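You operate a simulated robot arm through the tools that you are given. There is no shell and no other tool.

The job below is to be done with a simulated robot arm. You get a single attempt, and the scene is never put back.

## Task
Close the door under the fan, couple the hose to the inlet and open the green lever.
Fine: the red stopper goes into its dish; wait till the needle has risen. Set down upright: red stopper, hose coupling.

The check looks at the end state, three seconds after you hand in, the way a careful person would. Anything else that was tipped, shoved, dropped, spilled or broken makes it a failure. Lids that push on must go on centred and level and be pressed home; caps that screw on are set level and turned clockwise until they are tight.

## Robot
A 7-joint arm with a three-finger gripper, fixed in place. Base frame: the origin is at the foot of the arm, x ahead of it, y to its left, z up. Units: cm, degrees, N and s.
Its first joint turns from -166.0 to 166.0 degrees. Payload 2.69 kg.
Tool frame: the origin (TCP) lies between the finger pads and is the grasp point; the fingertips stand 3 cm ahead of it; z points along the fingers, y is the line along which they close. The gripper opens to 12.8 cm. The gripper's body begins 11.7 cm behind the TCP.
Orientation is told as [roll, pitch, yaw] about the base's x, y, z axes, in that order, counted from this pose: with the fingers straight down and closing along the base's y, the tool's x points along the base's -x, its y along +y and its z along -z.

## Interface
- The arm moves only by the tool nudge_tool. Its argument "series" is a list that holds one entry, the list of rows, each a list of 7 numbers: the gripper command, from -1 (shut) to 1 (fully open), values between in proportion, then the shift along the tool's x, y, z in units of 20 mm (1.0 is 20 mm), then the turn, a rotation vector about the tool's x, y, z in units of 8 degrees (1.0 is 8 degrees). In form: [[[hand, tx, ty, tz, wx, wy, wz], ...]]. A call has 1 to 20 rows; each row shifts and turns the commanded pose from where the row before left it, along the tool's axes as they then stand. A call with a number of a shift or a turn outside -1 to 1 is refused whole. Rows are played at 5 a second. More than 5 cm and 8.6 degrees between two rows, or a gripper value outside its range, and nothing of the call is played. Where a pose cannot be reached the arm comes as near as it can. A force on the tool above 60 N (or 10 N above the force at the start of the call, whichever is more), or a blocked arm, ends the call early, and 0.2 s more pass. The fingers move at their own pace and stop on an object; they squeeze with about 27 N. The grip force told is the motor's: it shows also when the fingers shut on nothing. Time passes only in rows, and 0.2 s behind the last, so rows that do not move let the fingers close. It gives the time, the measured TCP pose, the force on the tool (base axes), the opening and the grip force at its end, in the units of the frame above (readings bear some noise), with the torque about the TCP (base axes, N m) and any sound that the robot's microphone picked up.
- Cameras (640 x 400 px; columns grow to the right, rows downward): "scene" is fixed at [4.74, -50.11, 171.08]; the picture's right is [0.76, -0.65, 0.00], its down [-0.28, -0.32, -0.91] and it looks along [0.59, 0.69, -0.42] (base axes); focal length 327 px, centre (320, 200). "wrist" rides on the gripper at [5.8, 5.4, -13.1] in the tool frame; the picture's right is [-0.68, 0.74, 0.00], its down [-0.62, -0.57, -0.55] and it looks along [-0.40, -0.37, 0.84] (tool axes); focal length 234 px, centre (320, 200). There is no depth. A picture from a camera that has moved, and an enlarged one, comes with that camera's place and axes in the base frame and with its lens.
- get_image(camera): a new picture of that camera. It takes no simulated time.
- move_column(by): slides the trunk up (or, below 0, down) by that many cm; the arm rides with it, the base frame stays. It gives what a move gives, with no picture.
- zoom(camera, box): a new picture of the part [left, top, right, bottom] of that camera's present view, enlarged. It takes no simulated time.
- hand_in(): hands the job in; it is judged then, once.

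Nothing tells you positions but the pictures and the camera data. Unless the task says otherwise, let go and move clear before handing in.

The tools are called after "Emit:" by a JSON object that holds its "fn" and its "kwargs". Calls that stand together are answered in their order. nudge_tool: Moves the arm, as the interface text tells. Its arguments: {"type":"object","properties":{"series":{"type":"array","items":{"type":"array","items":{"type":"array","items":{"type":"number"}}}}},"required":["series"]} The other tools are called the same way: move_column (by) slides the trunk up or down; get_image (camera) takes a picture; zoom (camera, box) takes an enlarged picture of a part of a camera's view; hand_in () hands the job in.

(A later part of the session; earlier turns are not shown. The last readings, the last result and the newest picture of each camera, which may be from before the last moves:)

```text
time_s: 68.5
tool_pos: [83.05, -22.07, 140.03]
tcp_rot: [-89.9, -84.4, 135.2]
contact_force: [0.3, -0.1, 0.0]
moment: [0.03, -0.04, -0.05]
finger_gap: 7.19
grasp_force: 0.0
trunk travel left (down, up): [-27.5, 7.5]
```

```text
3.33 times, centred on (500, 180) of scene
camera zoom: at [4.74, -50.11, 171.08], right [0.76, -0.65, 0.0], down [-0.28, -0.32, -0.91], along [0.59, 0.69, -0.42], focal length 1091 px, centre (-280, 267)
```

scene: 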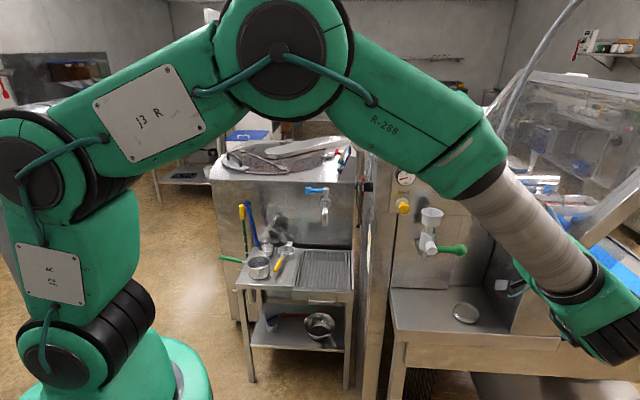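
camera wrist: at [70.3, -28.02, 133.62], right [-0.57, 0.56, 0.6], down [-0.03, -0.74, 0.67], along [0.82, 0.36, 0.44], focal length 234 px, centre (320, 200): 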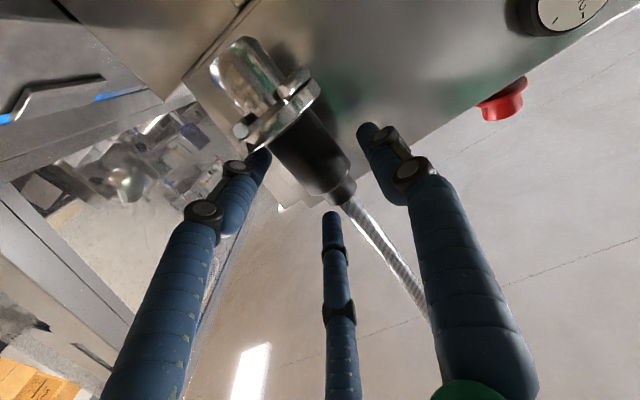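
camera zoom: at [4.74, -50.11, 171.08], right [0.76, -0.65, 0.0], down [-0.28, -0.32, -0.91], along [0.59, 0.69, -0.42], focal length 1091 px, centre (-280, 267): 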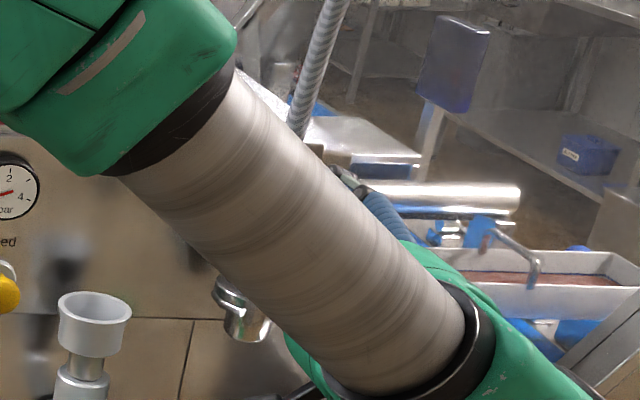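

The coupling is enclosed with no contact so far. I'll narrow the opening, shift 3 mm left, lower 7 mm so the lower finger sits just above the flange, and check.

Emit:
{"fn": "nudge_tool", "kwargs": {"series": [[[-0.04, 0, 0.15, 0, 0, 0, 0], [-0.04, 0, 0, 0, 0, 0, 0], [-0.04, 0.18, 0.018, 0, 0, 0, 0], [-0.04, 0.17, 0.017, 0, 0, 0, 0], [-0.04, 0, 0, 0, 0, 0, 0]]]}}

Emit:
{"fn": "zoom", "kwargs": {"camera": "wrist", "box": [220, 80, 420, 260]}}

```text
time_s: 69.7
tool_pos: [82.71, -21.86, 139.31]
tcp_rot: [-89.9, -84.4, 135.2]
contact_force: [0.2, 0.0, 0.4]
moment: [-0.01, -0.01, 0.01]
finger_gap: 6.16
grasp_force: 0.0
trunk travel left (down, up): [-27.5, 7.5]
```

```text
2.22 times, centred on (320, 170) of wrist
camera zoom: at [70.05, -27.84, 132.95], right [-0.57, 0.56, 0.6], down [-0.03, -0.74, 0.67], along [0.82, 0.36, 0.44], focal length 520 px, centre (320, 267)
```

zoom: 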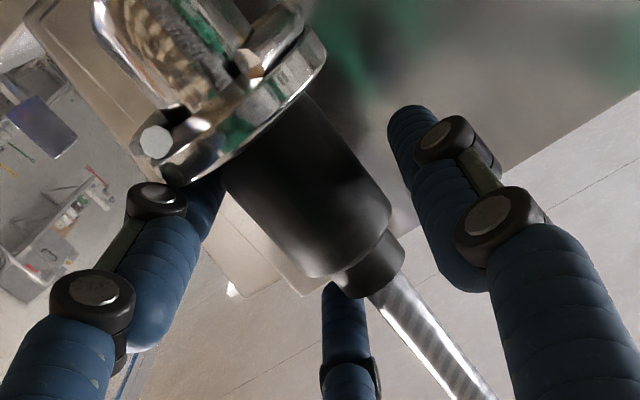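

No contact yet, and all three fingers surround the sleeve. I'm closing.

Emit:
{"fn": "nudge_tool", "kwargs": {"series": [[[-0.2, 0, 0, 0, 0, 0, 0], [-0.4, 0, 0, 0, 0, 0, 0], [-1, 0, 0, 0, 0, 0, 0], [-1, 0, 0, 0, 0, 0, 0], [-1, 0, 0, 0, 0, 0, 0]]]}}

Emit:
{"fn": "zoom", "kwargs": {"camera": "wrist", "box": [220, 80, 420, 260]}}

```text
time_s: 70.9
tool_pos: [82.7, -21.92, 139.58]
tcp_rot: [-90.7, -84.3, 135.8]
contact_force: [5.5, -3.6, 13.6]
moment: [-0.36, -0.57, 0.0]
finger_gap: 4.49
grasp_force: 27.1
trunk travel left (down, up): [-27.5, 7.5]
```

```text
2.22 times, centred on (320, 170) of wrist
camera zoom: at [70.06, -27.88, 133.1], right [-0.57, 0.56, 0.6], down [-0.03, -0.74, 0.67], along [0.82, 0.36, 0.44], focal length 520 px, centre (320, 267)
```

zoom: 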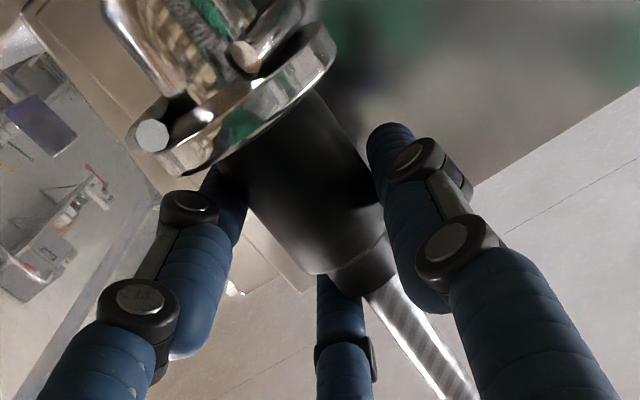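

It's gripped at 4.5 cm, with a slight downward load onto the fork. I'll lift straight up slowly.

Emit:
{"fn": "nudge_tool", "kwargs": {"series": [[[-1, -0.15, -0.015, 0, 0, 0, 0], [-1, -0.2, -0.02, 0, 0, 0, 0], [-1, -0.3, -0.03, 0, 0, 0, 0], [-1, -0.3, -0.03, 0, 0, 0, 0]]]}}

Emit:
{"fn": "get_image", "kwargs": {"camera": "wrist"}}

Emit:
{"fn": "zoom", "kwargs": {"camera": "wrist", "box": [220, 60, 420, 240]}}

```text
time_s: 71.9
tool_pos: [82.95, -21.84, 141.28]
tcp_rot: [-89.7, -84.4, 134.9]
contact_force: [7.5, -7.9, -6.4]
moment: [-0.7, -0.58, -0.11]
finger_gap: 4.47
grasp_force: 27.4
trunk travel left (down, up): [-27.5, 7.5]
```

```text
taken
camera wrist: at [70.17, -27.81, 134.81], right [-0.57, 0.56, 0.6], down [-0.03, -0.74, 0.67], along [0.82, 0.36, 0.44], focal length 234 px, centre (320, 200)
```

wrist: 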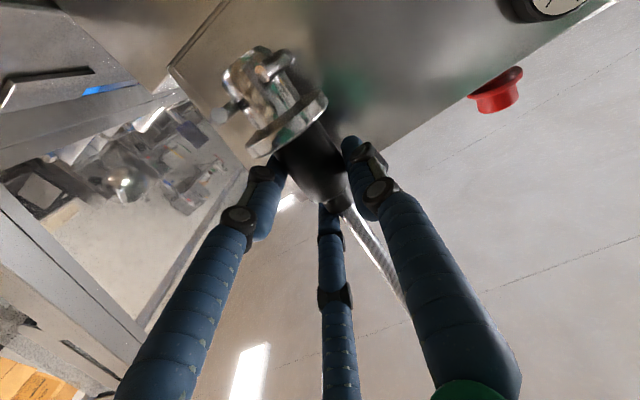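

```text
2.22 times, centred on (320, 150) of wrist
camera zoom: at [70.17, -27.81, 134.81], right [-0.57, 0.56, 0.6], down [-0.03, -0.74, 0.67], along [0.82, 0.36, 0.44], focal length 520 px, centre (320, 311)
```

zoom: 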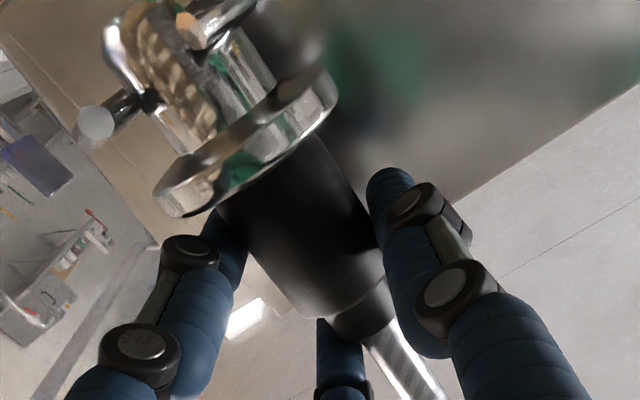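

The coupling lifted off the rods but leans about 5° (top to the right), lightly pressing the left rod. I'll roll the tool to straighten it while continuing to lift.

Emit:
{"fn": "nudge_tool", "kwargs": {"series": [[[-1, 0, 0, 0, 0, 0, -0.3], [-1, 0, 0, 0, 0, 0, -0.3], [-1, -0.3, -0.05, 0, 0, 0, 0], [-1, -0.3, -0.05, 0, 0, 0, 0], [-1, -0.3, -0.05, 0, 0, 0, 0], [-1, -0.3, -0.05, 0, 0, 0, 0], [-1, -0.3, -0.05, 0, 0, 0, 0]]]}}

Emit:
{"fn": "get_image", "kwargs": {"camera": "wrist"}}

Emit:
{"fn": "zoom", "kwargs": {"camera": "wrist", "box": [220, 60, 420, 240]}}

```text
time_s: 73.5
tool_pos: [82.69, -21.72, 144.26]
tcp_rot: [-90.1, -79.6, 135.3]
contact_force: [-0.9, 0.4, -2.5]
moment: [0.0, 0.04, -0.01]
finger_gap: 4.21
grasp_force: 27.4
trunk travel left (down, up): [-27.5, 7.5]
```

```text
taken
camera wrist: at [70.42, -28.07, 137.53], right [-0.6, 0.6, 0.53], down [-0.07, -0.7, 0.71], along [0.8, 0.39, 0.46], focal length 234 px, centre (320, 200)
```

wrist: 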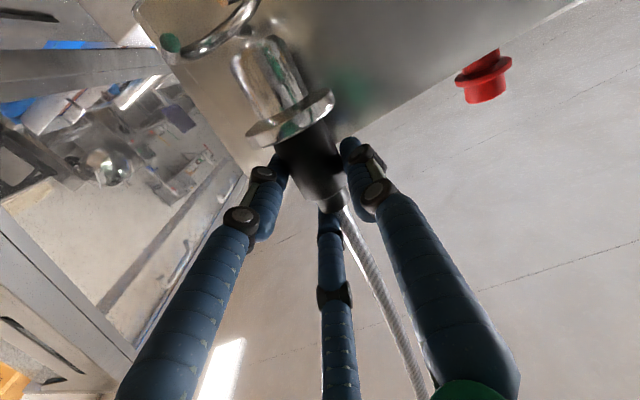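

```text
2.22 times, centred on (320, 150) of wrist
camera zoom: at [70.42, -28.07, 137.53], right [-0.6, 0.6, 0.53], down [-0.07, -0.7, 0.71], along [0.8, 0.39, 0.46], focal length 520 px, centre (320, 311)
```

zoom: 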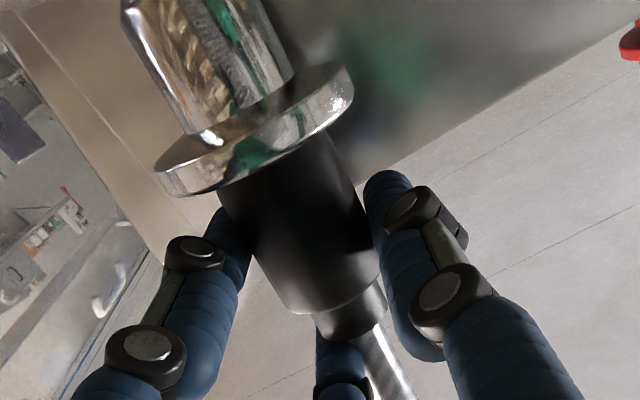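

The coupling is free of the fork but has settled in the grip leaning about 8° (top right). I'll raise a bit, pull it outward from the panel, and roll the tool to bring it vertical.

Emit:
{"fn": "nudge_tool", "kwargs": {"series": [[[-1, -0.5, -0.1, 0, 0, 0, 0], [-1, 0, 0, -0.4, 0, 0, 0], [-1, 0, 0, -0.6, 0, 0, 0], [-1, 0, 0, -0.6, 0, 0, 0], [-1, 0, 0, -0.6, 0, 0, 0], [-1, 0, 0, 0, 0, 0, -0.5], [-1, 0, 0, 0, 0, 0, -0.5], [-1, 0, 0, 0, 0, 0, 0]]]}}

Emit:
{"fn": "get_image", "kwargs": {"camera": "wrist"}}

Emit:
{"fn": "get_image", "kwargs": {"camera": "scene"}}

Emit:
{"fn": "zoom", "kwargs": {"camera": "wrist", "box": [220, 40, 420, 240]}}

```text
time_s: 75.3
tool_pos: [79.69, -25.0, 145.33]
tcp_rot: [-90.0, -71.5, 135.2]
contact_force: [0.0, -0.3, -1.5]
moment: [-0.04, 0.0, 0.02]
finger_gap: 4.21
grasp_force: 27.1
trunk travel left (down, up): [-27.5, 7.5]
```

```text
taken
camera wrist: at [68.11, -31.91, 138.1], right [-0.65, 0.64, 0.41], down [-0.14, -0.63, 0.76], along [0.75, 0.43, 0.5], focal length 234 px, centre (320, 200)
```

wrist: 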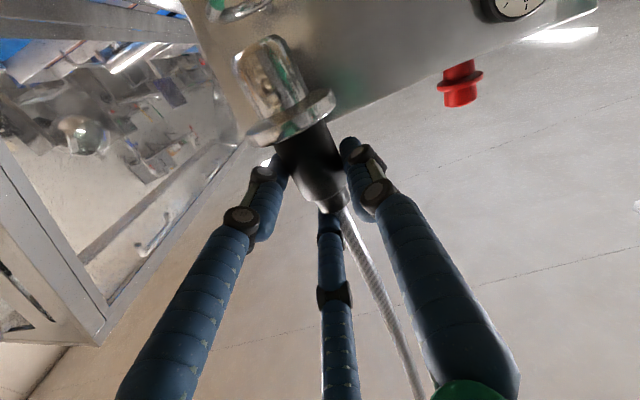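

```text
taken
```

scene: 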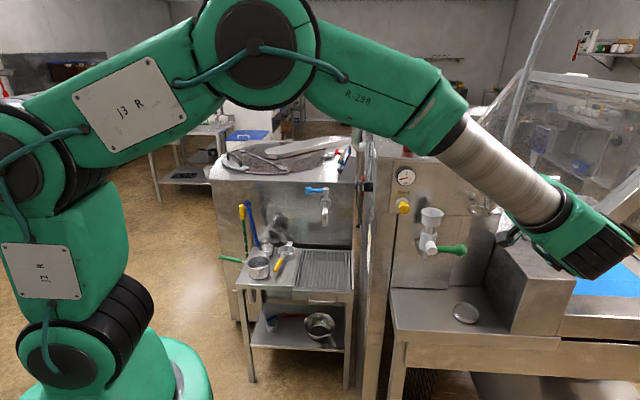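

```text
2.00 times, centred on (320, 140) of wrist
camera zoom: at [68.11, -31.91, 138.1], right [-0.65, 0.64, 0.41], down [-0.14, -0.63, 0.76], along [0.75, 0.43, 0.5], focal length 468 px, centre (320, 320)
```

zoom: 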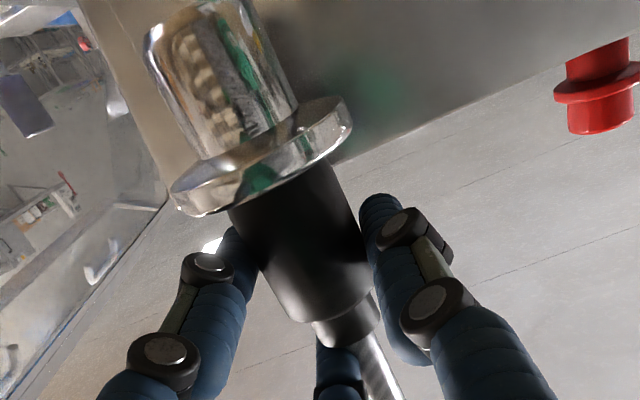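

Emit:
{"fn": "zoom", "kwargs": {"camera": "scene", "box": [440, 130, 580, 290]}}

```text
2.50 times, centred on (510, 210) of scene
camera zoom: at [4.74, -50.11, 171.08], right [0.76, -0.65, 0.0], down [-0.28, -0.32, -0.91], along [0.59, 0.69, -0.42], focal length 818 px, centre (-155, 175)
```

zoom: 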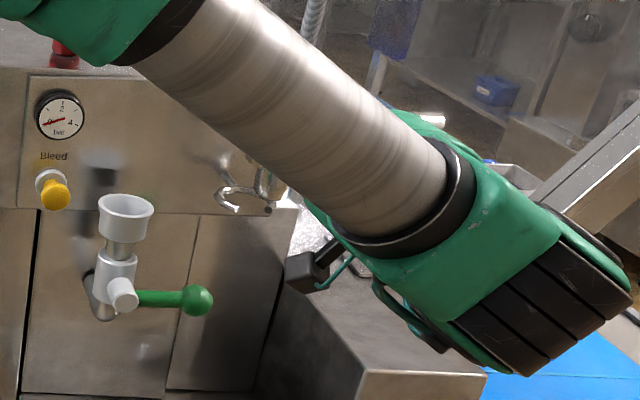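

The coupling is now close to vertical. I'll carry it left along the panel (about 12 cm), still in front of and above the inlet, then align.

Emit:
{"fn": "nudge_tool", "kwargs": {"series": [[[-1, -0.2, 0.6, 0, 0, 0, 0], [-1, -0.27, 0.813, 0, 0, 0, 0], [-1, -0.27, 0.813, 0, 0, 0, 0], [-1, -0.27, 0.813, 0, 0, 0, 0], [-1, -0.27, 0.813, 0, 0, 0, 0], [-1, -0.27, 0.813, 0, 0, 0, 0], [-1, -0.27, 0.813, 0, 0, 0, 0], [-1, -0.07, 0.21, 0, 0, 0, 0], [-1, 0, 0, 0, 0, 0, 0]]]}}

Emit:
{"fn": "get_image", "kwargs": {"camera": "wrist"}}

Emit:
{"fn": "get_image", "kwargs": {"camera": "scene"}}

```text
time_s: 77.3
tool_pos: [71.35, -16.44, 145.12]
tcp_rot: [-90.0, -71.5, 135.2]
contact_force: [-1.0, -0.8, -1.5]
moment: [-0.02, 0.0, -0.05]
finger_gap: 4.17
grasp_force: 26.8
trunk travel left (down, up): [-27.5, 7.5]
```

```text
taken
camera wrist: at [59.58, -23.44, 137.92], right [-0.65, 0.64, 0.41], down [-0.14, -0.63, 0.76], along [0.75, 0.43, 0.5], focal length 234 px, centre (320, 200)
```

wrist: 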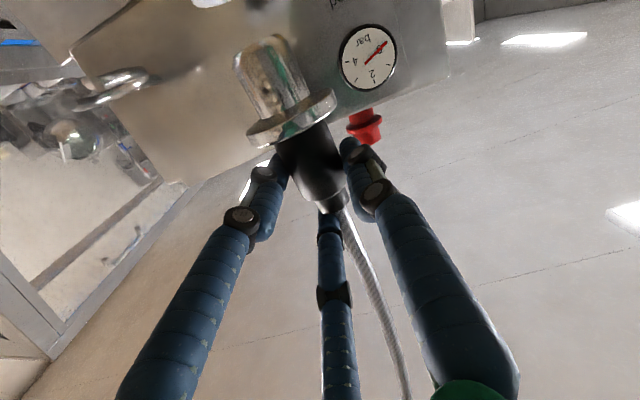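

```text
taken
```

scene: 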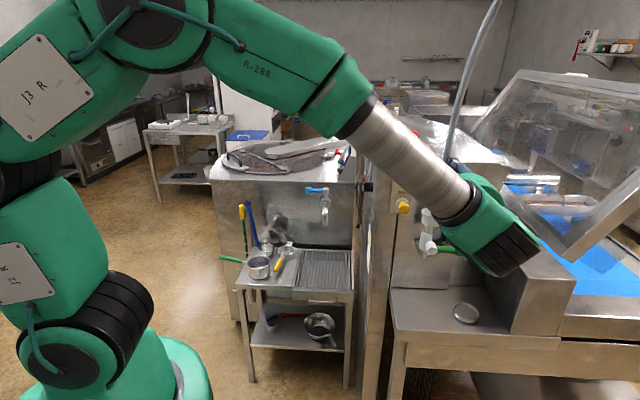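

The coupling is in front of the inlet. I'll lower it until the spigot is just above rim height, still about 4 cm in front, so the wrist camera can see the cup.

Emit:
{"fn": "nudge_tool", "kwargs": {"series": [[[-1, 0.45, 0.15, 0, 0, 0, 0], [-1, 0.45, 0.15, 0, 0, 0, 0], [-1, 0, 0, 0, 0, 0, 0]]]}}

Emit:
{"fn": "get_image", "kwargs": {"camera": "wrist"}}

Emit:
{"fn": "zoom", "kwargs": {"camera": "wrist", "box": [180, 0, 380, 160]}}

Emit:
{"fn": "zoom", "kwargs": {"camera": "scene", "box": [390, 140, 510, 280]}}

```text
time_s: 78.1
tool_pos: [71.21, -16.53, 143.24]
tcp_rot: [-90.0, -71.6, 135.2]
contact_force: [0.2, -0.5, -2.2]
moment: [-0.02, 0.03, 0.02]
finger_gap: 4.18
grasp_force: 26.7
trunk travel left (down, up): [-27.5, 7.5]
```

```text
taken
camera wrist: at [59.55, -23.49, 136.04], right [-0.65, 0.64, 0.41], down [-0.14, -0.63, 0.76], along [0.75, 0.43, 0.5], focal length 234 px, centre (320, 200)
```

wrist: 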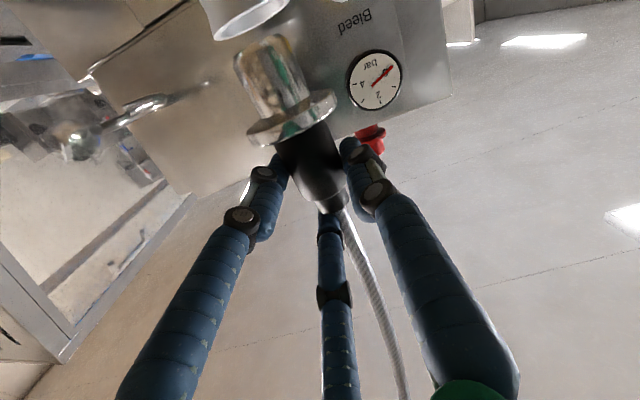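

```text
2.50 times, centred on (280, 80) of wrist
camera zoom: at [59.55, -23.49, 136.04], right [-0.65, 0.64, 0.41], down [-0.14, -0.63, 0.76], along [0.75, 0.43, 0.5], focal length 585 px, centre (420, 500)
```

zoom: 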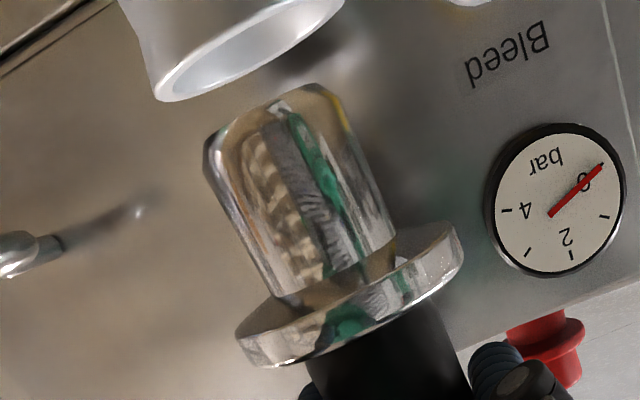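

```text
2.86 times, centred on (450, 210) of scene
camera zoom: at [4.74, -50.11, 171.08], right [0.76, -0.65, 0.0], down [-0.28, -0.32, -0.91], along [0.59, 0.69, -0.42], focal length 935 px, centre (-51, 171)
```

zoom: 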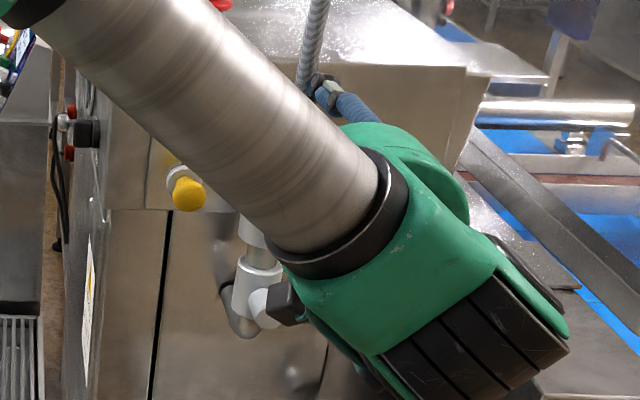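

The cup rim and spigot are both visible. The coupling still leans about 3–4° to the right at the top, so I'll roll a little more, which also shifts the spigot right toward the cup axis. Then I'll re-check.

Emit:
{"fn": "nudge_tool", "kwargs": {"series": [[[-1, 0, 0, 0, 0, 0, -0.4], [-1, 0, 0, 0, 0, 0, 0]]]}}

Emit:
{"fn": "zoom", "kwargs": {"camera": "wrist", "box": [180, 0, 380, 160]}}

Emit:
{"fn": "get_image", "kwargs": {"camera": "wrist"}}

```text
time_s: 78.7
tool_pos: [71.29, -16.52, 143.48]
tcp_rot: [-90.0, -68.3, 135.1]
contact_force: [0.3, -0.2, -2.0]
moment: [-0.05, 0.05, 0.01]
finger_gap: 4.17
grasp_force: 26.7
trunk travel left (down, up): [-27.5, 7.5]
```

```text
2.50 times, centred on (280, 80) of wrist
camera zoom: at [59.83, -23.81, 135.93], right [-0.66, 0.66, 0.36], down [-0.18, -0.6, 0.78], along [0.73, 0.45, 0.51], focal length 585 px, centre (420, 500)
```

zoom: 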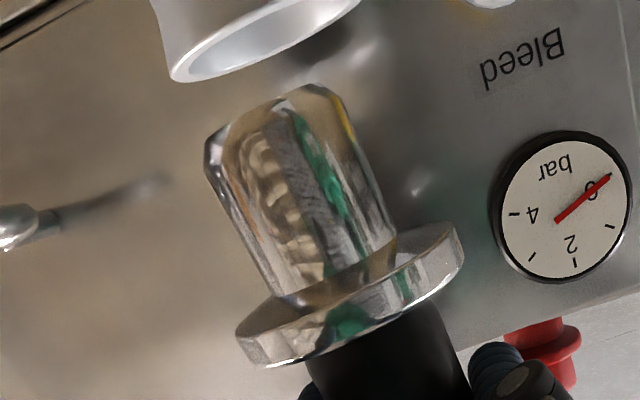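

```text
taken
camera wrist: at [59.83, -23.81, 135.93], right [-0.66, 0.66, 0.36], down [-0.18, -0.6, 0.78], along [0.73, 0.45, 0.51], focal length 234 px, centre (320, 200)
```

wrist: 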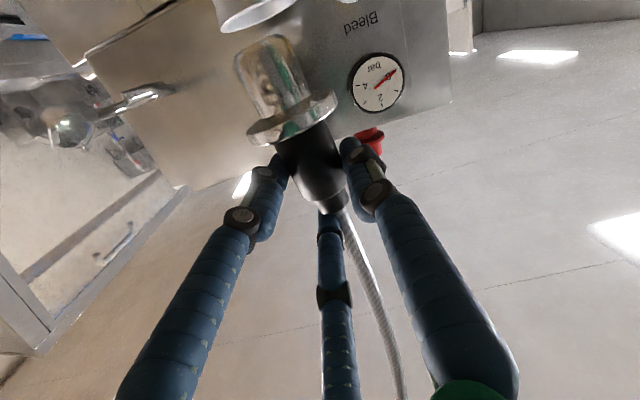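

The coupling is now vertical to within about 1° and laterally aligned to about 1 mm. I'll move it inward over the cup (about 4.2 cm), staying just above the rim.

Emit:
{"fn": "nudge_tool", "kwargs": {"series": [[[-1, -0.14, -0.055, 0, 0, 0, 0], [-1, 0, 0, 0.4, 0, 0, 0], [-1, 0, 0, 0.5, 0, 0, 0], [-1, 0, 0, 0.5, 0, 0, 0], [-1, 0, 0, 0.5, 0, 0, 0], [-1, 0, 0, 0.2, 0, 0, 0], [-1, 0, 0, 0, 0, 0, 0]]]}}

Emit:
{"fn": "zoom", "kwargs": {"camera": "wrist", "box": [180, 0, 380, 160]}}

Emit:
{"fn": "zoom", "kwargs": {"camera": "scene", "box": [390, 130, 510, 280]}}

```text
time_s: 80.3
tool_pos: [74.15, -13.43, 143.76]
tcp_rot: [-89.9, -68.5, 135.1]
contact_force: [-0.7, 0.7, -2.0]
moment: [-0.03, 0.01, 0.02]
finger_gap: 4.14
grasp_force: 26.9
trunk travel left (down, up): [-27.5, 7.5]
```

```text
2.50 times, centred on (280, 80) of wrist
camera zoom: at [62.85, -20.72, 136.3], right [-0.66, 0.66, 0.36], down [-0.17, -0.6, 0.78], along [0.73, 0.45, 0.51], focal length 585 px, centre (420, 500)
```

zoom: 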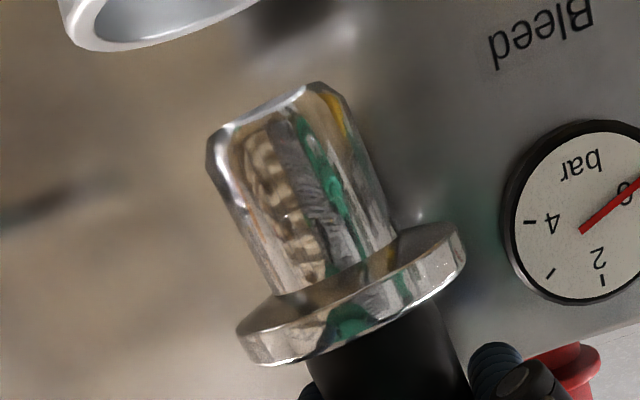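

```text
2.67 times, centred on (450, 205) of scene
camera zoom: at [4.74, -50.11, 171.08], right [0.76, -0.65, 0.0], down [-0.28, -0.32, -0.91], along [0.59, 0.69, -0.42], focal length 872 px, centre (-27, 187)
```

zoom: 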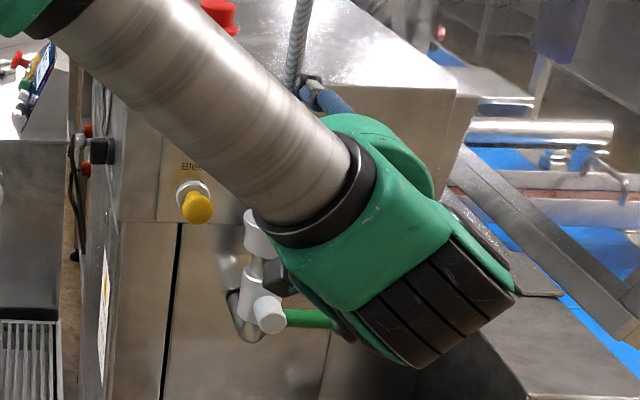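

The spigot is above the cup, needing about 2 mm more to the right. I'll make that correction and lower in small steps, watching the force.

Emit:
{"fn": "nudge_tool", "kwargs": {"series": [[[-1, 0.037, -0.093, 0, 0, 0, 0], [-1, 0.232, 0.092, 0, 0, 0, 0], [-1, 0.232, 0.092, 0, 0, 0, 0], [-1, 0.232, 0.092, 0, 0, 0, 0], [-1, 0.139, 0.055, 0, 0, 0, 0], [-1, 0, 0, 0, 0, 0, 0]]]}}

Emit:
{"fn": "zoom", "kwargs": {"camera": "wrist", "box": [180, 0, 380, 160]}}

```text
time_s: 81.7
tool_pos: [74.16, -13.75, 142.01]
tcp_rot: [-90.0, -68.3, 135.2]
contact_force: [-0.3, 0.2, -3.0]
moment: [-0.04, -0.01, -0.03]
finger_gap: 4.16
grasp_force: 26.7
trunk travel left (down, up): [-27.5, 7.5]
```

```text
2.50 times, centred on (280, 80) of wrist
camera zoom: at [62.87, -20.97, 134.5], right [-0.66, 0.66, 0.36], down [-0.17, -0.6, 0.78], along [0.73, 0.45, 0.51], focal length 585 px, centre (420, 500)
```

zoom: 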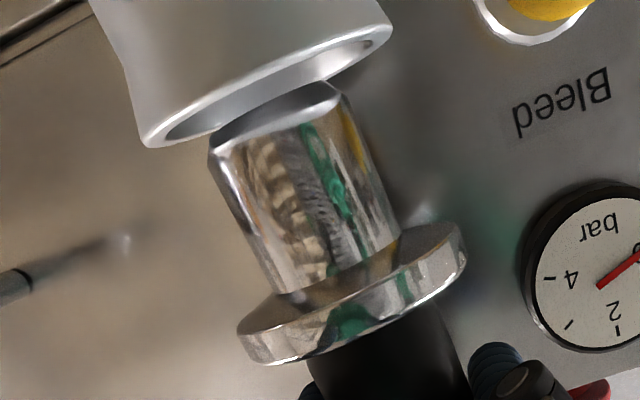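

The spigot end is over the cup opening with no contact. I'll lower another 1 cm in 2 mm steps.

Emit:
{"fn": "nudge_tool", "kwargs": {"series": [[[-1, 0.093, 0.037, 0, 0, 0, 0], [-1, 0.093, 0.037, 0, 0, 0, 0], [-1, 0.093, 0.037, 0, 0, 0, 0], [-1, 0.093, 0.037, 0, 0, 0, 0], [-1, 0.093, 0.037, 0, 0, 0, 0], [-1, 0, 0, 0, 0, 0, 0]]]}}

Emit:
{"fn": "zoom", "kwargs": {"camera": "wrist", "box": [180, 0, 380, 160]}}

```text
time_s: 83.1
tool_pos: [74.25, -13.64, 140.82]
tcp_rot: [-90.0, -68.4, 135.1]
contact_force: [-0.4, 0.2, -2.4]
moment: [-0.04, 0.0, -0.01]
finger_gap: 4.13
grasp_force: 27.1
trunk travel left (down, up): [-27.5, 7.5]
```

```text
2.50 times, centred on (280, 80) of wrist
camera zoom: at [62.94, -20.94, 133.46], right [-0.66, 0.66, 0.36], down [-0.17, -0.6, 0.78], along [0.73, 0.45, 0.51], focal length 585 px, centre (420, 500)
```

zoom: 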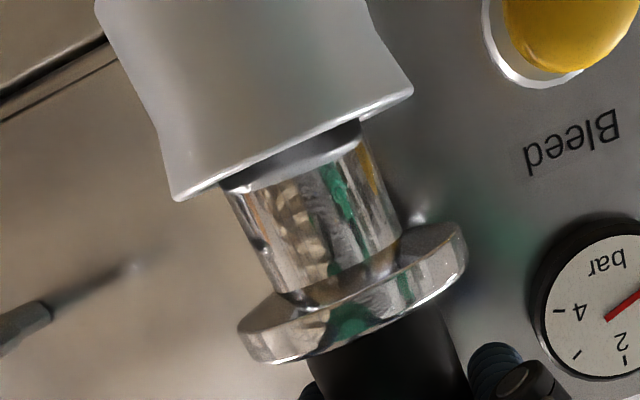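

The spigot has entered the cup and is laterally centred. I'll continue lowering.

Emit:
{"fn": "nudge_tool", "kwargs": {"series": [[[-1, 0.093, 0.037, 0, 0, 0, 0], [-1, 0.093, 0.037, 0, 0, 0, 0], [-1, 0.093, 0.037, 0, 0, 0, 0], [-1, 0.093, 0.037, 0, 0, 0, 0], [-1, 0.093, 0.037, 0, 0, 0, 0], [-1, 0, 0, 0, 0, 0, 0]]]}}

Emit:
{"fn": "zoom", "kwargs": {"camera": "wrist", "box": [180, 0, 380, 160]}}

```text
time_s: 84.5
tool_pos: [74.17, -13.55, 139.89]
tcp_rot: [-90.0, -68.3, 135.2]
contact_force: [0.4, -0.9, -2.6]
moment: [-0.02, 0.06, -0.01]
finger_gap: 4.13
grasp_force: 26.7
trunk travel left (down, up): [-27.5, 7.5]
```

```text
2.50 times, centred on (280, 80) of wrist
camera zoom: at [62.98, -20.9, 132.46], right [-0.66, 0.66, 0.36], down [-0.17, -0.6, 0.78], along [0.73, 0.45, 0.51], focal length 585 px, centre (420, 500)
```

zoom: 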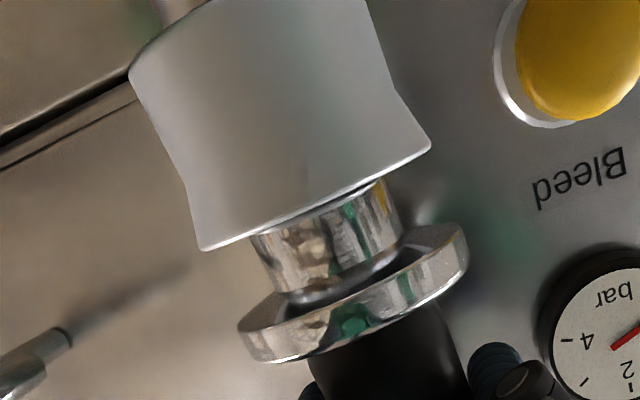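

Emit:
{"fn": "nudge_tool", "kwargs": {"series": [[[-1, 0.093, 0.037, 0, 0, 0, 0], [-1, 0.093, 0.037, 0, 0, 0, 0], [-1, 0.093, 0.037, 0, 0, 0, 0], [-1, 0.093, 0.037, 0, 0, 0, 0], [-1, 0, 0, 0, 0, 0, 0]]]}}

Emit:
{"fn": "zoom", "kwargs": {"camera": "wrist", "box": [180, 0, 380, 160]}}

```text
time_s: 85.7
tool_pos: [74.25, -13.61, 139.1]
tcp_rot: [-90.1, -68.4, 135.2]
contact_force: [3.9, 6.4, 1.7]
moment: [0.34, -0.24, 0.03]
finger_gap: 4.14
grasp_force: 27.4
trunk travel left (down, up): [-27.5, 7.5]
```

```text
2.50 times, centred on (280, 80) of wrist
camera zoom: at [62.94, -20.95, 131.66], right [-0.66, 0.66, 0.36], down [-0.17, -0.6, 0.78], along [0.73, 0.45, 0.51], focal length 585 px, centre (420, 500)
```

zoom: 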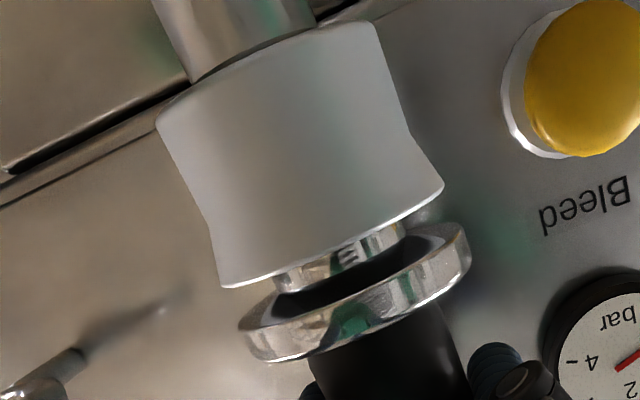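

The spigot now touches the cup's near side, with about 7 N pushing the tool inward. I'll shift 2 mm inward and re-read the force.

Emit:
{"fn": "nudge_tool", "kwargs": {"series": [[[-1, 0, 0, 0.1, 0, 0, 0], [-1, 0, 0, 0, 0, 0, 0]]]}}

```text
time_s: 86.3
tool_pos: [74.49, -13.49, 139.2]
tcp_rot: [-90.0, -68.3, 135.3]
contact_force: [1.1, -2.3, 4.5]
moment: [-0.14, -0.09, -0.02]
finger_gap: 4.14
grasp_force: 27.2
trunk travel left (down, up): [-27.5, 7.5]
```

The side load is relieved. I'll press on downward in 1–2 mm steps.

Emit:
{"fn": "nudge_tool", "kwargs": {"series": [[[-1, 0.07, 0.028, 0, 0, 0, 0], [-1, 0.07, 0.028, 0, 0, 0, 0], [-1, 0, 0, 0, 0, 0, 0]]]}}

Emit:
{"fn": "zoom", "kwargs": {"camera": "wrist", "box": [180, 0, 380, 160]}}

```text
time_s: 87.1
tool_pos: [74.44, -13.61, 139.1]
tcp_rot: [-90.4, -68.2, 135.4]
contact_force: [4.5, -1.5, 27.8]
moment: [-0.11, -0.28, -0.01]
finger_gap: 4.09
grasp_force: 27.5
trunk travel left (down, up): [-27.5, 7.5]
```

```text
2.50 times, centred on (280, 80) of wrist
camera zoom: at [63.12, -20.84, 131.58], right [-0.66, 0.66, 0.35], down [-0.18, -0.6, 0.78], along [0.73, 0.45, 0.52], focal length 585 px, centre (420, 500)
```

zoom: 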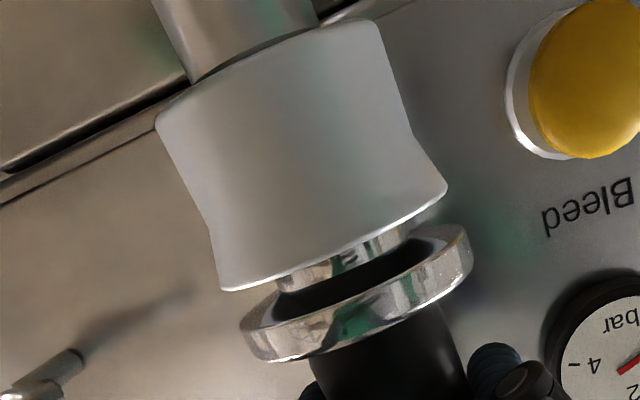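

There is 28 N of vertical resistance, with a gap of about half a centimetre between flange and rim. I'll press further in small steps to push it home.

Emit:
{"fn": "nudge_tool", "kwargs": {"series": [[[-1, 0.06, 0.024, 0, 0, 0, 0], [-1, 0.06, 0.024, 0, 0, 0, 0], [-1, 0, 0, 0, 0, 0, 0]]]}}

Emit:
{"fn": "zoom", "kwargs": {"camera": "wrist", "box": [180, 0, 380, 160]}}

```text
time_s: 87.9
tool_pos: [74.36, -13.62, 138.93]
tcp_rot: [-90.4, -68.2, 135.5]
contact_force: [9.3, 0.4, 40.2]
moment: [0.38, -0.79, -0.06]
finger_gap: 4.12
grasp_force: 27.0
trunk travel left (down, up): [-27.5, 7.5]
```

```text
2.50 times, centred on (280, 80) of wrist
camera zoom: at [63.12, -20.82, 131.33], right [-0.66, 0.66, 0.35], down [-0.18, -0.6, 0.78], along [0.73, 0.45, 0.52], focal length 585 px, centre (420, 500)
```

zoom: 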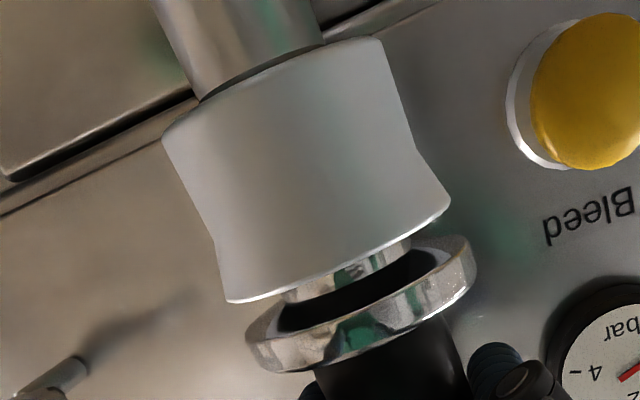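

The coupling slipped slightly in the grip at 40 N, and side loads show it is still a little left and outward of the cup axis. I'll ease up, correct by 1–2 mm, and press again.

Emit:
{"fn": "nudge_tool", "kwargs": {"series": [[[-1, -0.07, -0.028, 0, 0, 0, 0], [-1, 0.02, -0.05, 0.08, 0, 0, 0], [-1, 0, 0, 0, 0, 0, 0]]]}}

Emit:
{"fn": "get_image", "kwargs": {"camera": "wrist"}}

```text
time_s: 88.7
tool_pos: [74.48, -13.46, 138.74]
tcp_rot: [-90.2, -68.3, 135.3]
contact_force: [0.9, -3.3, 37.3]
moment: [0.23, -0.43, -0.03]
finger_gap: 4.16
grasp_force: 27.0
trunk travel left (down, up): [-27.5, 7.5]
```

```text
taken
camera wrist: at [63.17, -20.77, 131.31], right [-0.66, 0.66, 0.36], down [-0.18, -0.6, 0.78], along [0.73, 0.45, 0.51], focal length 234 px, centre (320, 200)
```

wrist: 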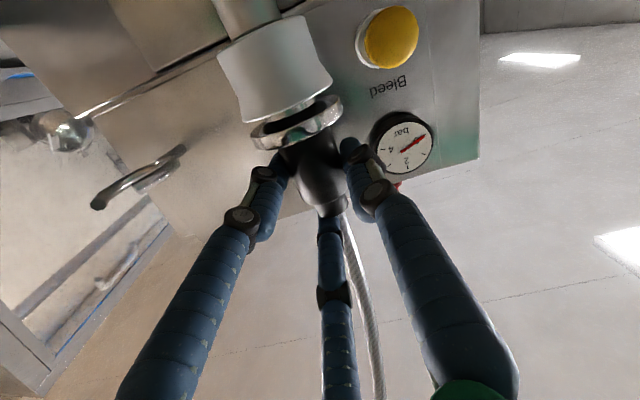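

Emit:
{"fn": "zoom", "kwargs": {"camera": "wrist", "box": [200, 20, 380, 180]}}

```text
2.50 times, centred on (290, 100) of wrist
camera zoom: at [63.17, -20.77, 131.31], right [-0.66, 0.66, 0.36], down [-0.18, -0.6, 0.78], along [0.73, 0.45, 0.51], focal length 585 px, centre (395, 450)
```

zoom: 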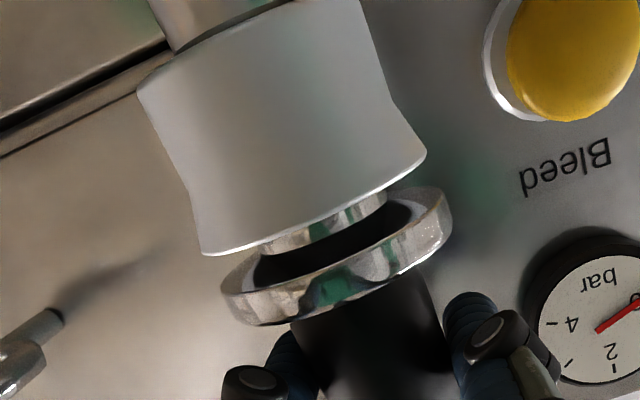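

Side loads are small now, with a gap of about 0.5 cm left. I'll press harder, up to the force limit, and watch whether it seats.

Emit:
{"fn": "nudge_tool", "kwargs": {"series": [[[-1, 0.07, 0.028, 0, 0, 0, 0], [-1, 0.07, 0.028, 0, 0, 0, 0], [-1, 0, 0, 0, 0, 0, 0]]]}}

Emit:
{"fn": "zoom", "kwargs": {"camera": "wrist", "box": [200, 20, 380, 180]}}

```text
time_s: 89.5
tool_pos: [74.45, -13.5, 138.71]
tcp_rot: [-90.5, -68.0, 135.6]
contact_force: [6.4, 1.4, 52.5]
moment: [0.65, -0.91, 0.02]
finger_gap: 4.23
grasp_force: 27.3
trunk travel left (down, up): [-27.5, 7.5]
```

```text
2.50 times, centred on (290, 100) of wrist
camera zoom: at [63.18, -20.77, 131.21], right [-0.66, 0.66, 0.35], down [-0.18, -0.6, 0.78], along [0.73, 0.46, 0.52], focal length 585 px, centre (395, 450)
```

zoom: 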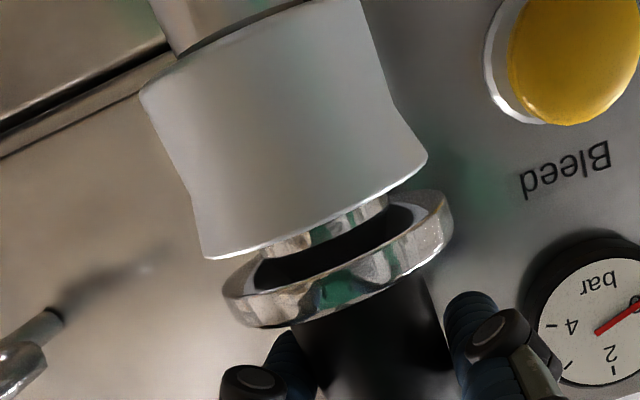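

It holds at 52 N without moving, so it is either bottomed out or slightly tilted. I'll relieve the load, open the fingers and back straight out so I can see how the coupling sits.

Emit:
{"fn": "nudge_tool", "kwargs": {"series": [[[-1, -0.08, -0.03, 0, 0, 0, 0], [-1, -0.08, -0.03, 0, 0, 0, 0], [-1, 0, 0, 0, 0, 0, 0]]]}}

Emit:
{"fn": "zoom", "kwargs": {"camera": "wrist", "box": [200, 20, 420, 260]}}

```text
time_s: 90.3
tool_pos: [74.53, -13.56, 138.76]
tcp_rot: [-90.1, -68.3, 135.3]
contact_force: [4.9, -1.8, 39.9]
moment: [0.4, -0.81, -0.09]
finger_gap: 4.24
grasp_force: 27.0
trunk travel left (down, up): [-27.5, 7.5]
```

```text
1.67 times, centred on (310, 140) of wrist
camera zoom: at [63.15, -20.75, 131.27], right [-0.66, 0.66, 0.36], down [-0.18, -0.6, 0.78], along [0.73, 0.45, 0.51], focal length 390 px, centre (337, 300)
```

zoom: 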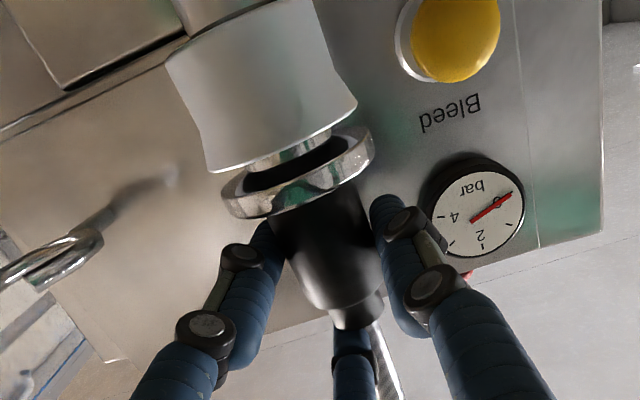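

Emit:
{"fn": "nudge_tool", "kwargs": {"series": [[[-1, -0.1, -0.04, 0, 0, 0, 0], [-1, -0.1, -0.04, 0, 0, 0, 0], [-1, 0, 0, 0, 0, 0, 0]]]}}

Emit:
{"fn": "zoom", "kwargs": {"camera": "wrist", "box": [200, 20, 380, 180]}}

```text
time_s: 91.1
tool_pos: [74.45, -13.4, 138.82]
tcp_rot: [-89.8, -68.5, 134.9]
contact_force: [3.6, -3.2, 11.9]
moment: [0.01, -0.54, -0.04]
finger_gap: 4.14
grasp_force: 27.3
trunk travel left (down, up): [-27.5, 7.5]
```

```text
2.50 times, centred on (290, 100) of wrist
camera zoom: at [63.11, -20.76, 131.38], right [-0.66, 0.66, 0.36], down [-0.17, -0.6, 0.78], along [0.73, 0.45, 0.51], focal length 585 px, centre (395, 450)
```

zoom: 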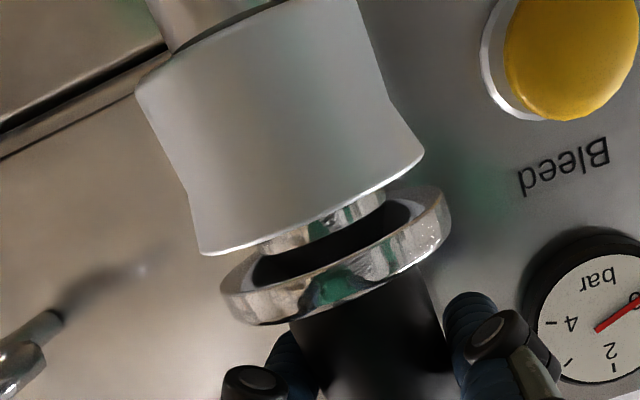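

The load is down to 12 N. I'm opening the fingers and letting it settle.

Emit:
{"fn": "nudge_tool", "kwargs": {"series": [[[-0.2, 0, 0, 0, 0, 0, 0], [-0.1, 0, 0, 0, 0, 0, 0], [0.0, 0, 0, 0, 0, 0, 0], [0.0, 0, 0, 0, 0, 0, 0], [0.0, 0, 0, 0, 0, 0, 0]]]}}

Emit:
{"fn": "zoom", "kwargs": {"camera": "wrist", "box": [200, 0, 420, 240]}}

```text
time_s: 92.3
tool_pos: [74.56, -13.4, 139.06]
tcp_rot: [-89.9, -68.4, 135.1]
contact_force: [0.1, 0.0, 0.8]
moment: [-0.04, 0.02, 0.0]
finger_gap: 6.43
grasp_force: 0.1
trunk travel left (down, up): [-27.5, 7.5]
```

```text
1.67 times, centred on (310, 120) of wrist
camera zoom: at [63.2, -20.78, 131.57], right [-0.66, 0.66, 0.36], down [-0.17, -0.6, 0.78], along [0.73, 0.45, 0.51], focal length 390 px, centre (337, 333)
```

zoom: 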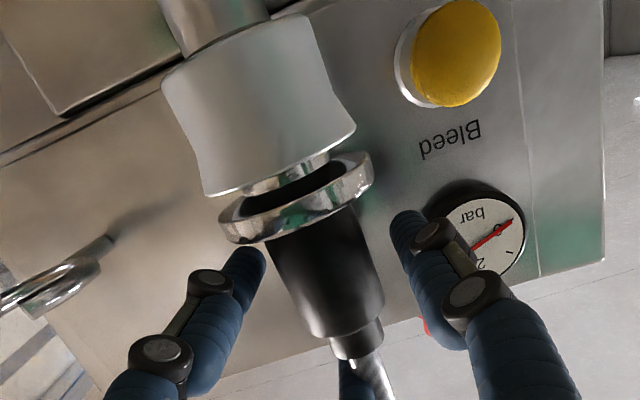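

It's released with no load on the hand, and the coupling stands in the cup. I'll withdraw straight back and look at it from the scene camera.

Emit:
{"fn": "nudge_tool", "kwargs": {"series": [[[0, 0, 0, -0.3, 0, 0, 0], [0, 0, 0, -0.5, 0, 0, 0], [0, 0, 0, -0.7, 0, 0, 0], [0, 0, 0, -1, 0, 0, 0], [0, 0, 0, -1, 0, 0, 0], [0, 0, 0, -1, 0, 0, 0], [0, 0, 0, -1, 0, 0, 0], [0, 0, 0, -1, 0, 0, 0]]]}}

Emit:
{"fn": "get_image", "kwargs": {"camera": "wrist"}}

Emit:
{"fn": "get_image", "kwargs": {"camera": "scene"}}

```text
time_s: 94.1
tool_pos: [65.58, -22.56, 139.13]
tcp_rot: [-90.0, -68.3, 135.1]
contact_force: [0.9, 0.0, 0.2]
moment: [0.02, 0.01, -0.02]
finger_gap: 6.42
grasp_force: 0.0
trunk travel left (down, up): [-27.5, 7.5]
```

```text
taken
camera wrist: at [54.19, -29.86, 131.63], right [-0.66, 0.66, 0.36], down [-0.17, -0.6, 0.78], along [0.73, 0.45, 0.51], focal length 234 px, centre (320, 200)
```

wrist: 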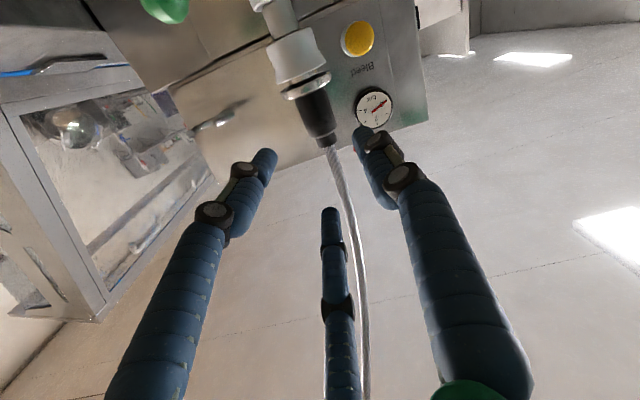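

```text
taken
```

scene: 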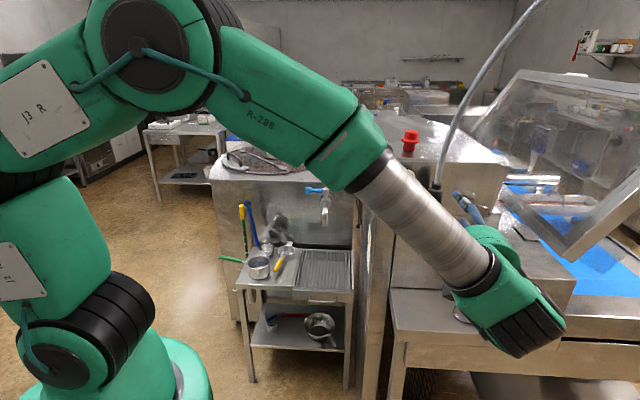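

The arm still blocks the scene view. I'll undo the roll, turn the tool vertical and rise so that the inlet becomes visible.

Emit:
{"fn": "nudge_tool", "kwargs": {"series": [[[0, 0, 0, -1, 0, 0, 0.9], [0, 0, 0, -1, 0, 0, 0.9], [0, 0, 0, 0, 0, 0, 0.91], [0, 0, 0, 0, 0, 1, 0], [0, 0, 0, 0, 0, 1, 0], [0, 0, 0, 0, 0, 1, 0], [0, 0, 0, 0, 0, 1, 0], [0, 0, 0, 0, 0, 1, 0], [0, 0, 0, 0, 0, 1, 0], [0, 0, 0, 0, 0, 1, 0], [0, 0, 0, 0, 0, 1, 0], [0, 0, 0, 0, 0, 1, 0], [0, 0, 0, 0, 0, 1, 0], [0, 0, 0, 0, 0, 1, 0], [0, 0, 0, 0, 0, 0.25, 0]]]}}

Emit:
{"fn": "nudge_tool", "kwargs": {"series": [[[0, 0, 0, -1, 0, 0, 0], [0, 0, 0, -1, 0, 0, 0], [0, 0, 0, -1, 0, 0, 0], [0, 0, 0, -1, 0, 0, 0], [0, 0, 0, -1, 0, 0, 0], [0, 0, 0, -1, 0, 0, 0], [0, 0, 0, -1, 0, 0, 0], [0, 0, 0, -1, 0, 0, 0]]]}}

Emit:
{"fn": "get_image", "kwargs": {"camera": "wrist"}}

Emit:
{"fn": "get_image", "kwargs": {"camera": "scene"}}

```text
time_s: 97.3
tool_pos: [62.65, -25.46, 139.05]
tcp_rot: [0.0, 0.2, 45.0]
contact_force: [0.1, -0.2, -0.4]
moment: [-0.02, -0.01, -0.01]
finger_gap: 6.39
grasp_force: 0.0
trunk travel left (down, up): [-27.5, 7.5]
```

```text
time_s: 99.1
tool_pos: [62.77, -25.63, 155.05]
tcp_rot: [0.1, 0.0, 45.2]
contact_force: [0.8, 0.1, 0.7]
moment: [0.05, -0.04, 0.02]
finger_gap: 6.4
grasp_force: 0.0
trunk travel left (down, up): [-27.5, 7.5]
```

```text
taken
camera wrist: at [54.71, -25.96, 168.1], right [-0.05, 1.0, 0.0], down [0.84, 0.04, 0.55], along [0.55, 0.03, -0.84], focal length 234 px, centre (320, 200)
```

wrist: 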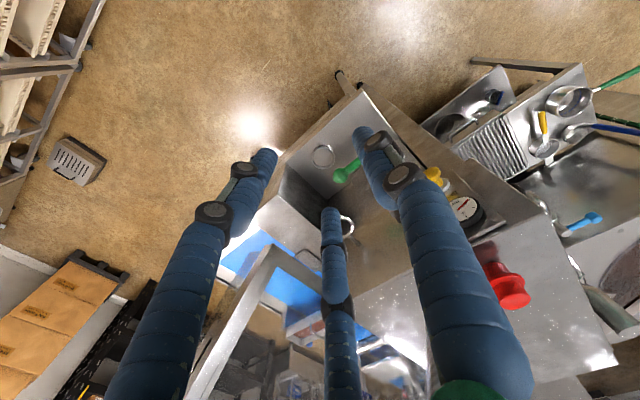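

```text
taken
```

scene: 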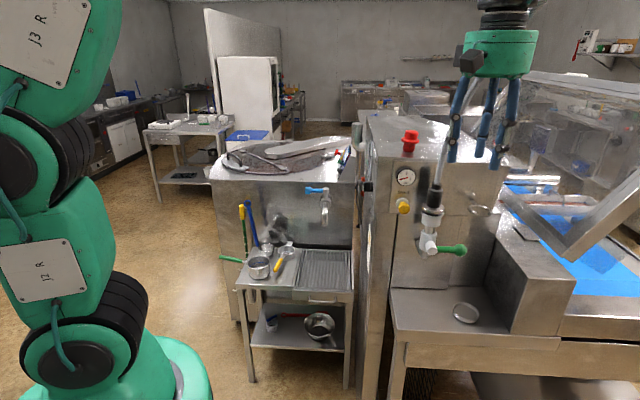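

Now the scene camera sees the coupling on the inlet. I'll zoom in to judge its seat and level.

Emit:
{"fn": "zoom", "kwargs": {"camera": "scene", "box": [405, 170, 465, 270]}}

Emit:
{"fn": "zoom", "kwargs": {"camera": "scene", "box": [415, 190, 450, 230]}}

```text
4.00 times, centred on (435, 220) of scene
camera zoom: at [4.74, -50.11, 171.08], right [0.76, -0.65, 0.0], down [-0.28, -0.32, -0.91], along [0.59, 0.69, -0.42], focal length 1309 px, centre (-140, 120)
```

zoom: 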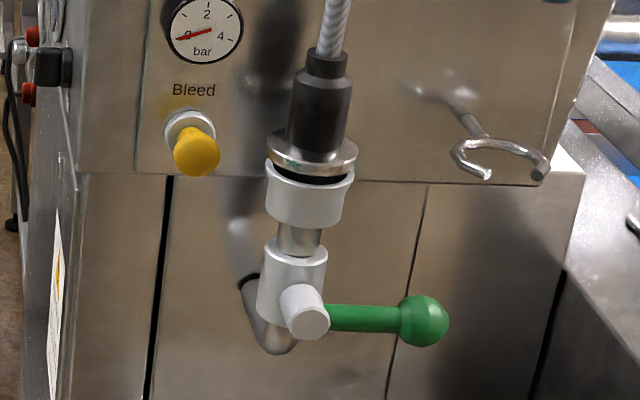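

```text
10.00 times, centred on (432, 210) of scene
camera zoom: at [4.74, -50.11, 171.08], right [0.76, -0.65, 0.0], down [-0.28, -0.32, -0.91], along [0.59, 0.69, -0.42], focal length 3272 px, centre (-805, 100)
```

zoom: 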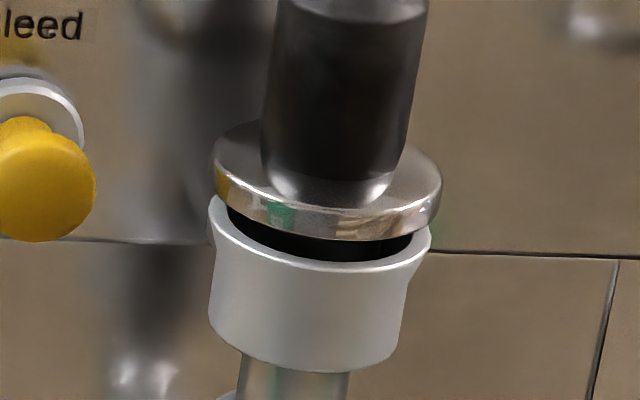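

The coupling stands centred and level, but a gap of about 0.7 cm remains under the flange, so I want to press it down squarely. I'll use a tilted hand coming from the robot's side, with two fingertips straddling the sleeve and pressing on the flange. First I set that orientation.

Emit:
{"fn": "nudge_tool", "kwargs": {"series": [[[-0.26, 0, 0, 0, 0, 0, -1], [-0.26, 0, 0, 0, 0, 0, -1], [-0.26, 0, 0, 0, 0, 0, -1], [-0.26, 0, 0, 0, 0, 0, -1], [-0.26, 0, 0, 0, 0, 0, -1], [-0.26, 0, 0, 0, 0, 0, -0.62], [-0.26, 0, 0, 0, 1, 0, 0], [-0.26, 0, 0, 0, 1, 0, 0], [-0.26, 0, 0, 0, 1, 0, 0], [-0.26, 0, 0, 0, 1, 0, 0]]]}}

Emit:
{"fn": "get_image", "kwargs": {"camera": "wrist"}}

Emit:
{"fn": "get_image", "kwargs": {"camera": "scene"}}

```text
time_s: 101.3
tool_pos: [62.55, -25.61, 155.25]
tcp_rot: [-32.1, 0.0, 90.0]
contact_force: [-0.8, -0.2, 1.4]
moment: [-0.03, 0.0, -0.02]
finger_gap: 4.75
grasp_force: 0.0
trunk travel left (down, up): [-27.5, 7.5]
```

```text
taken
camera wrist: at [50.95, -31.41, 163.43], right [-0.62, 0.68, -0.39], down [0.19, 0.62, 0.77], along [0.76, 0.41, -0.51], focal length 234 px, centre (320, 200)
```

wrist: 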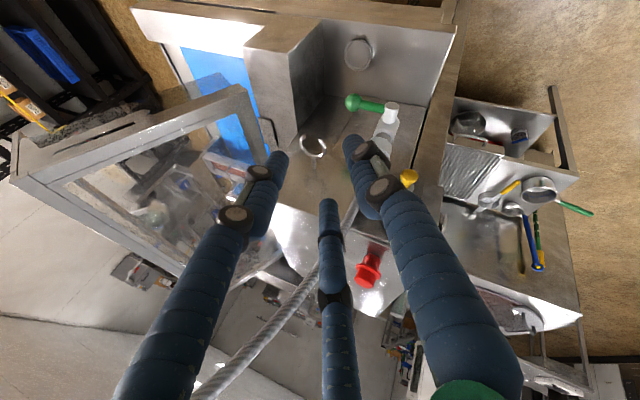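

```text
taken
```

scene: 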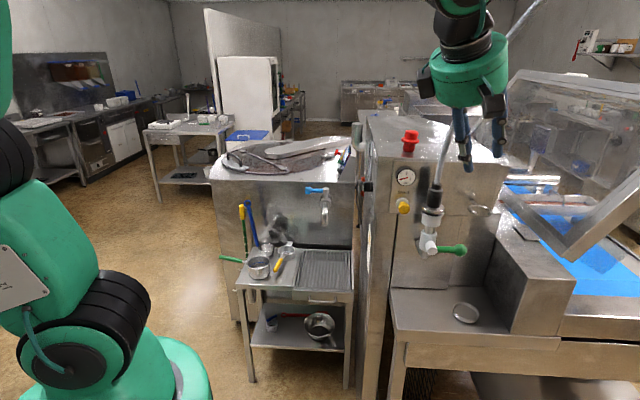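

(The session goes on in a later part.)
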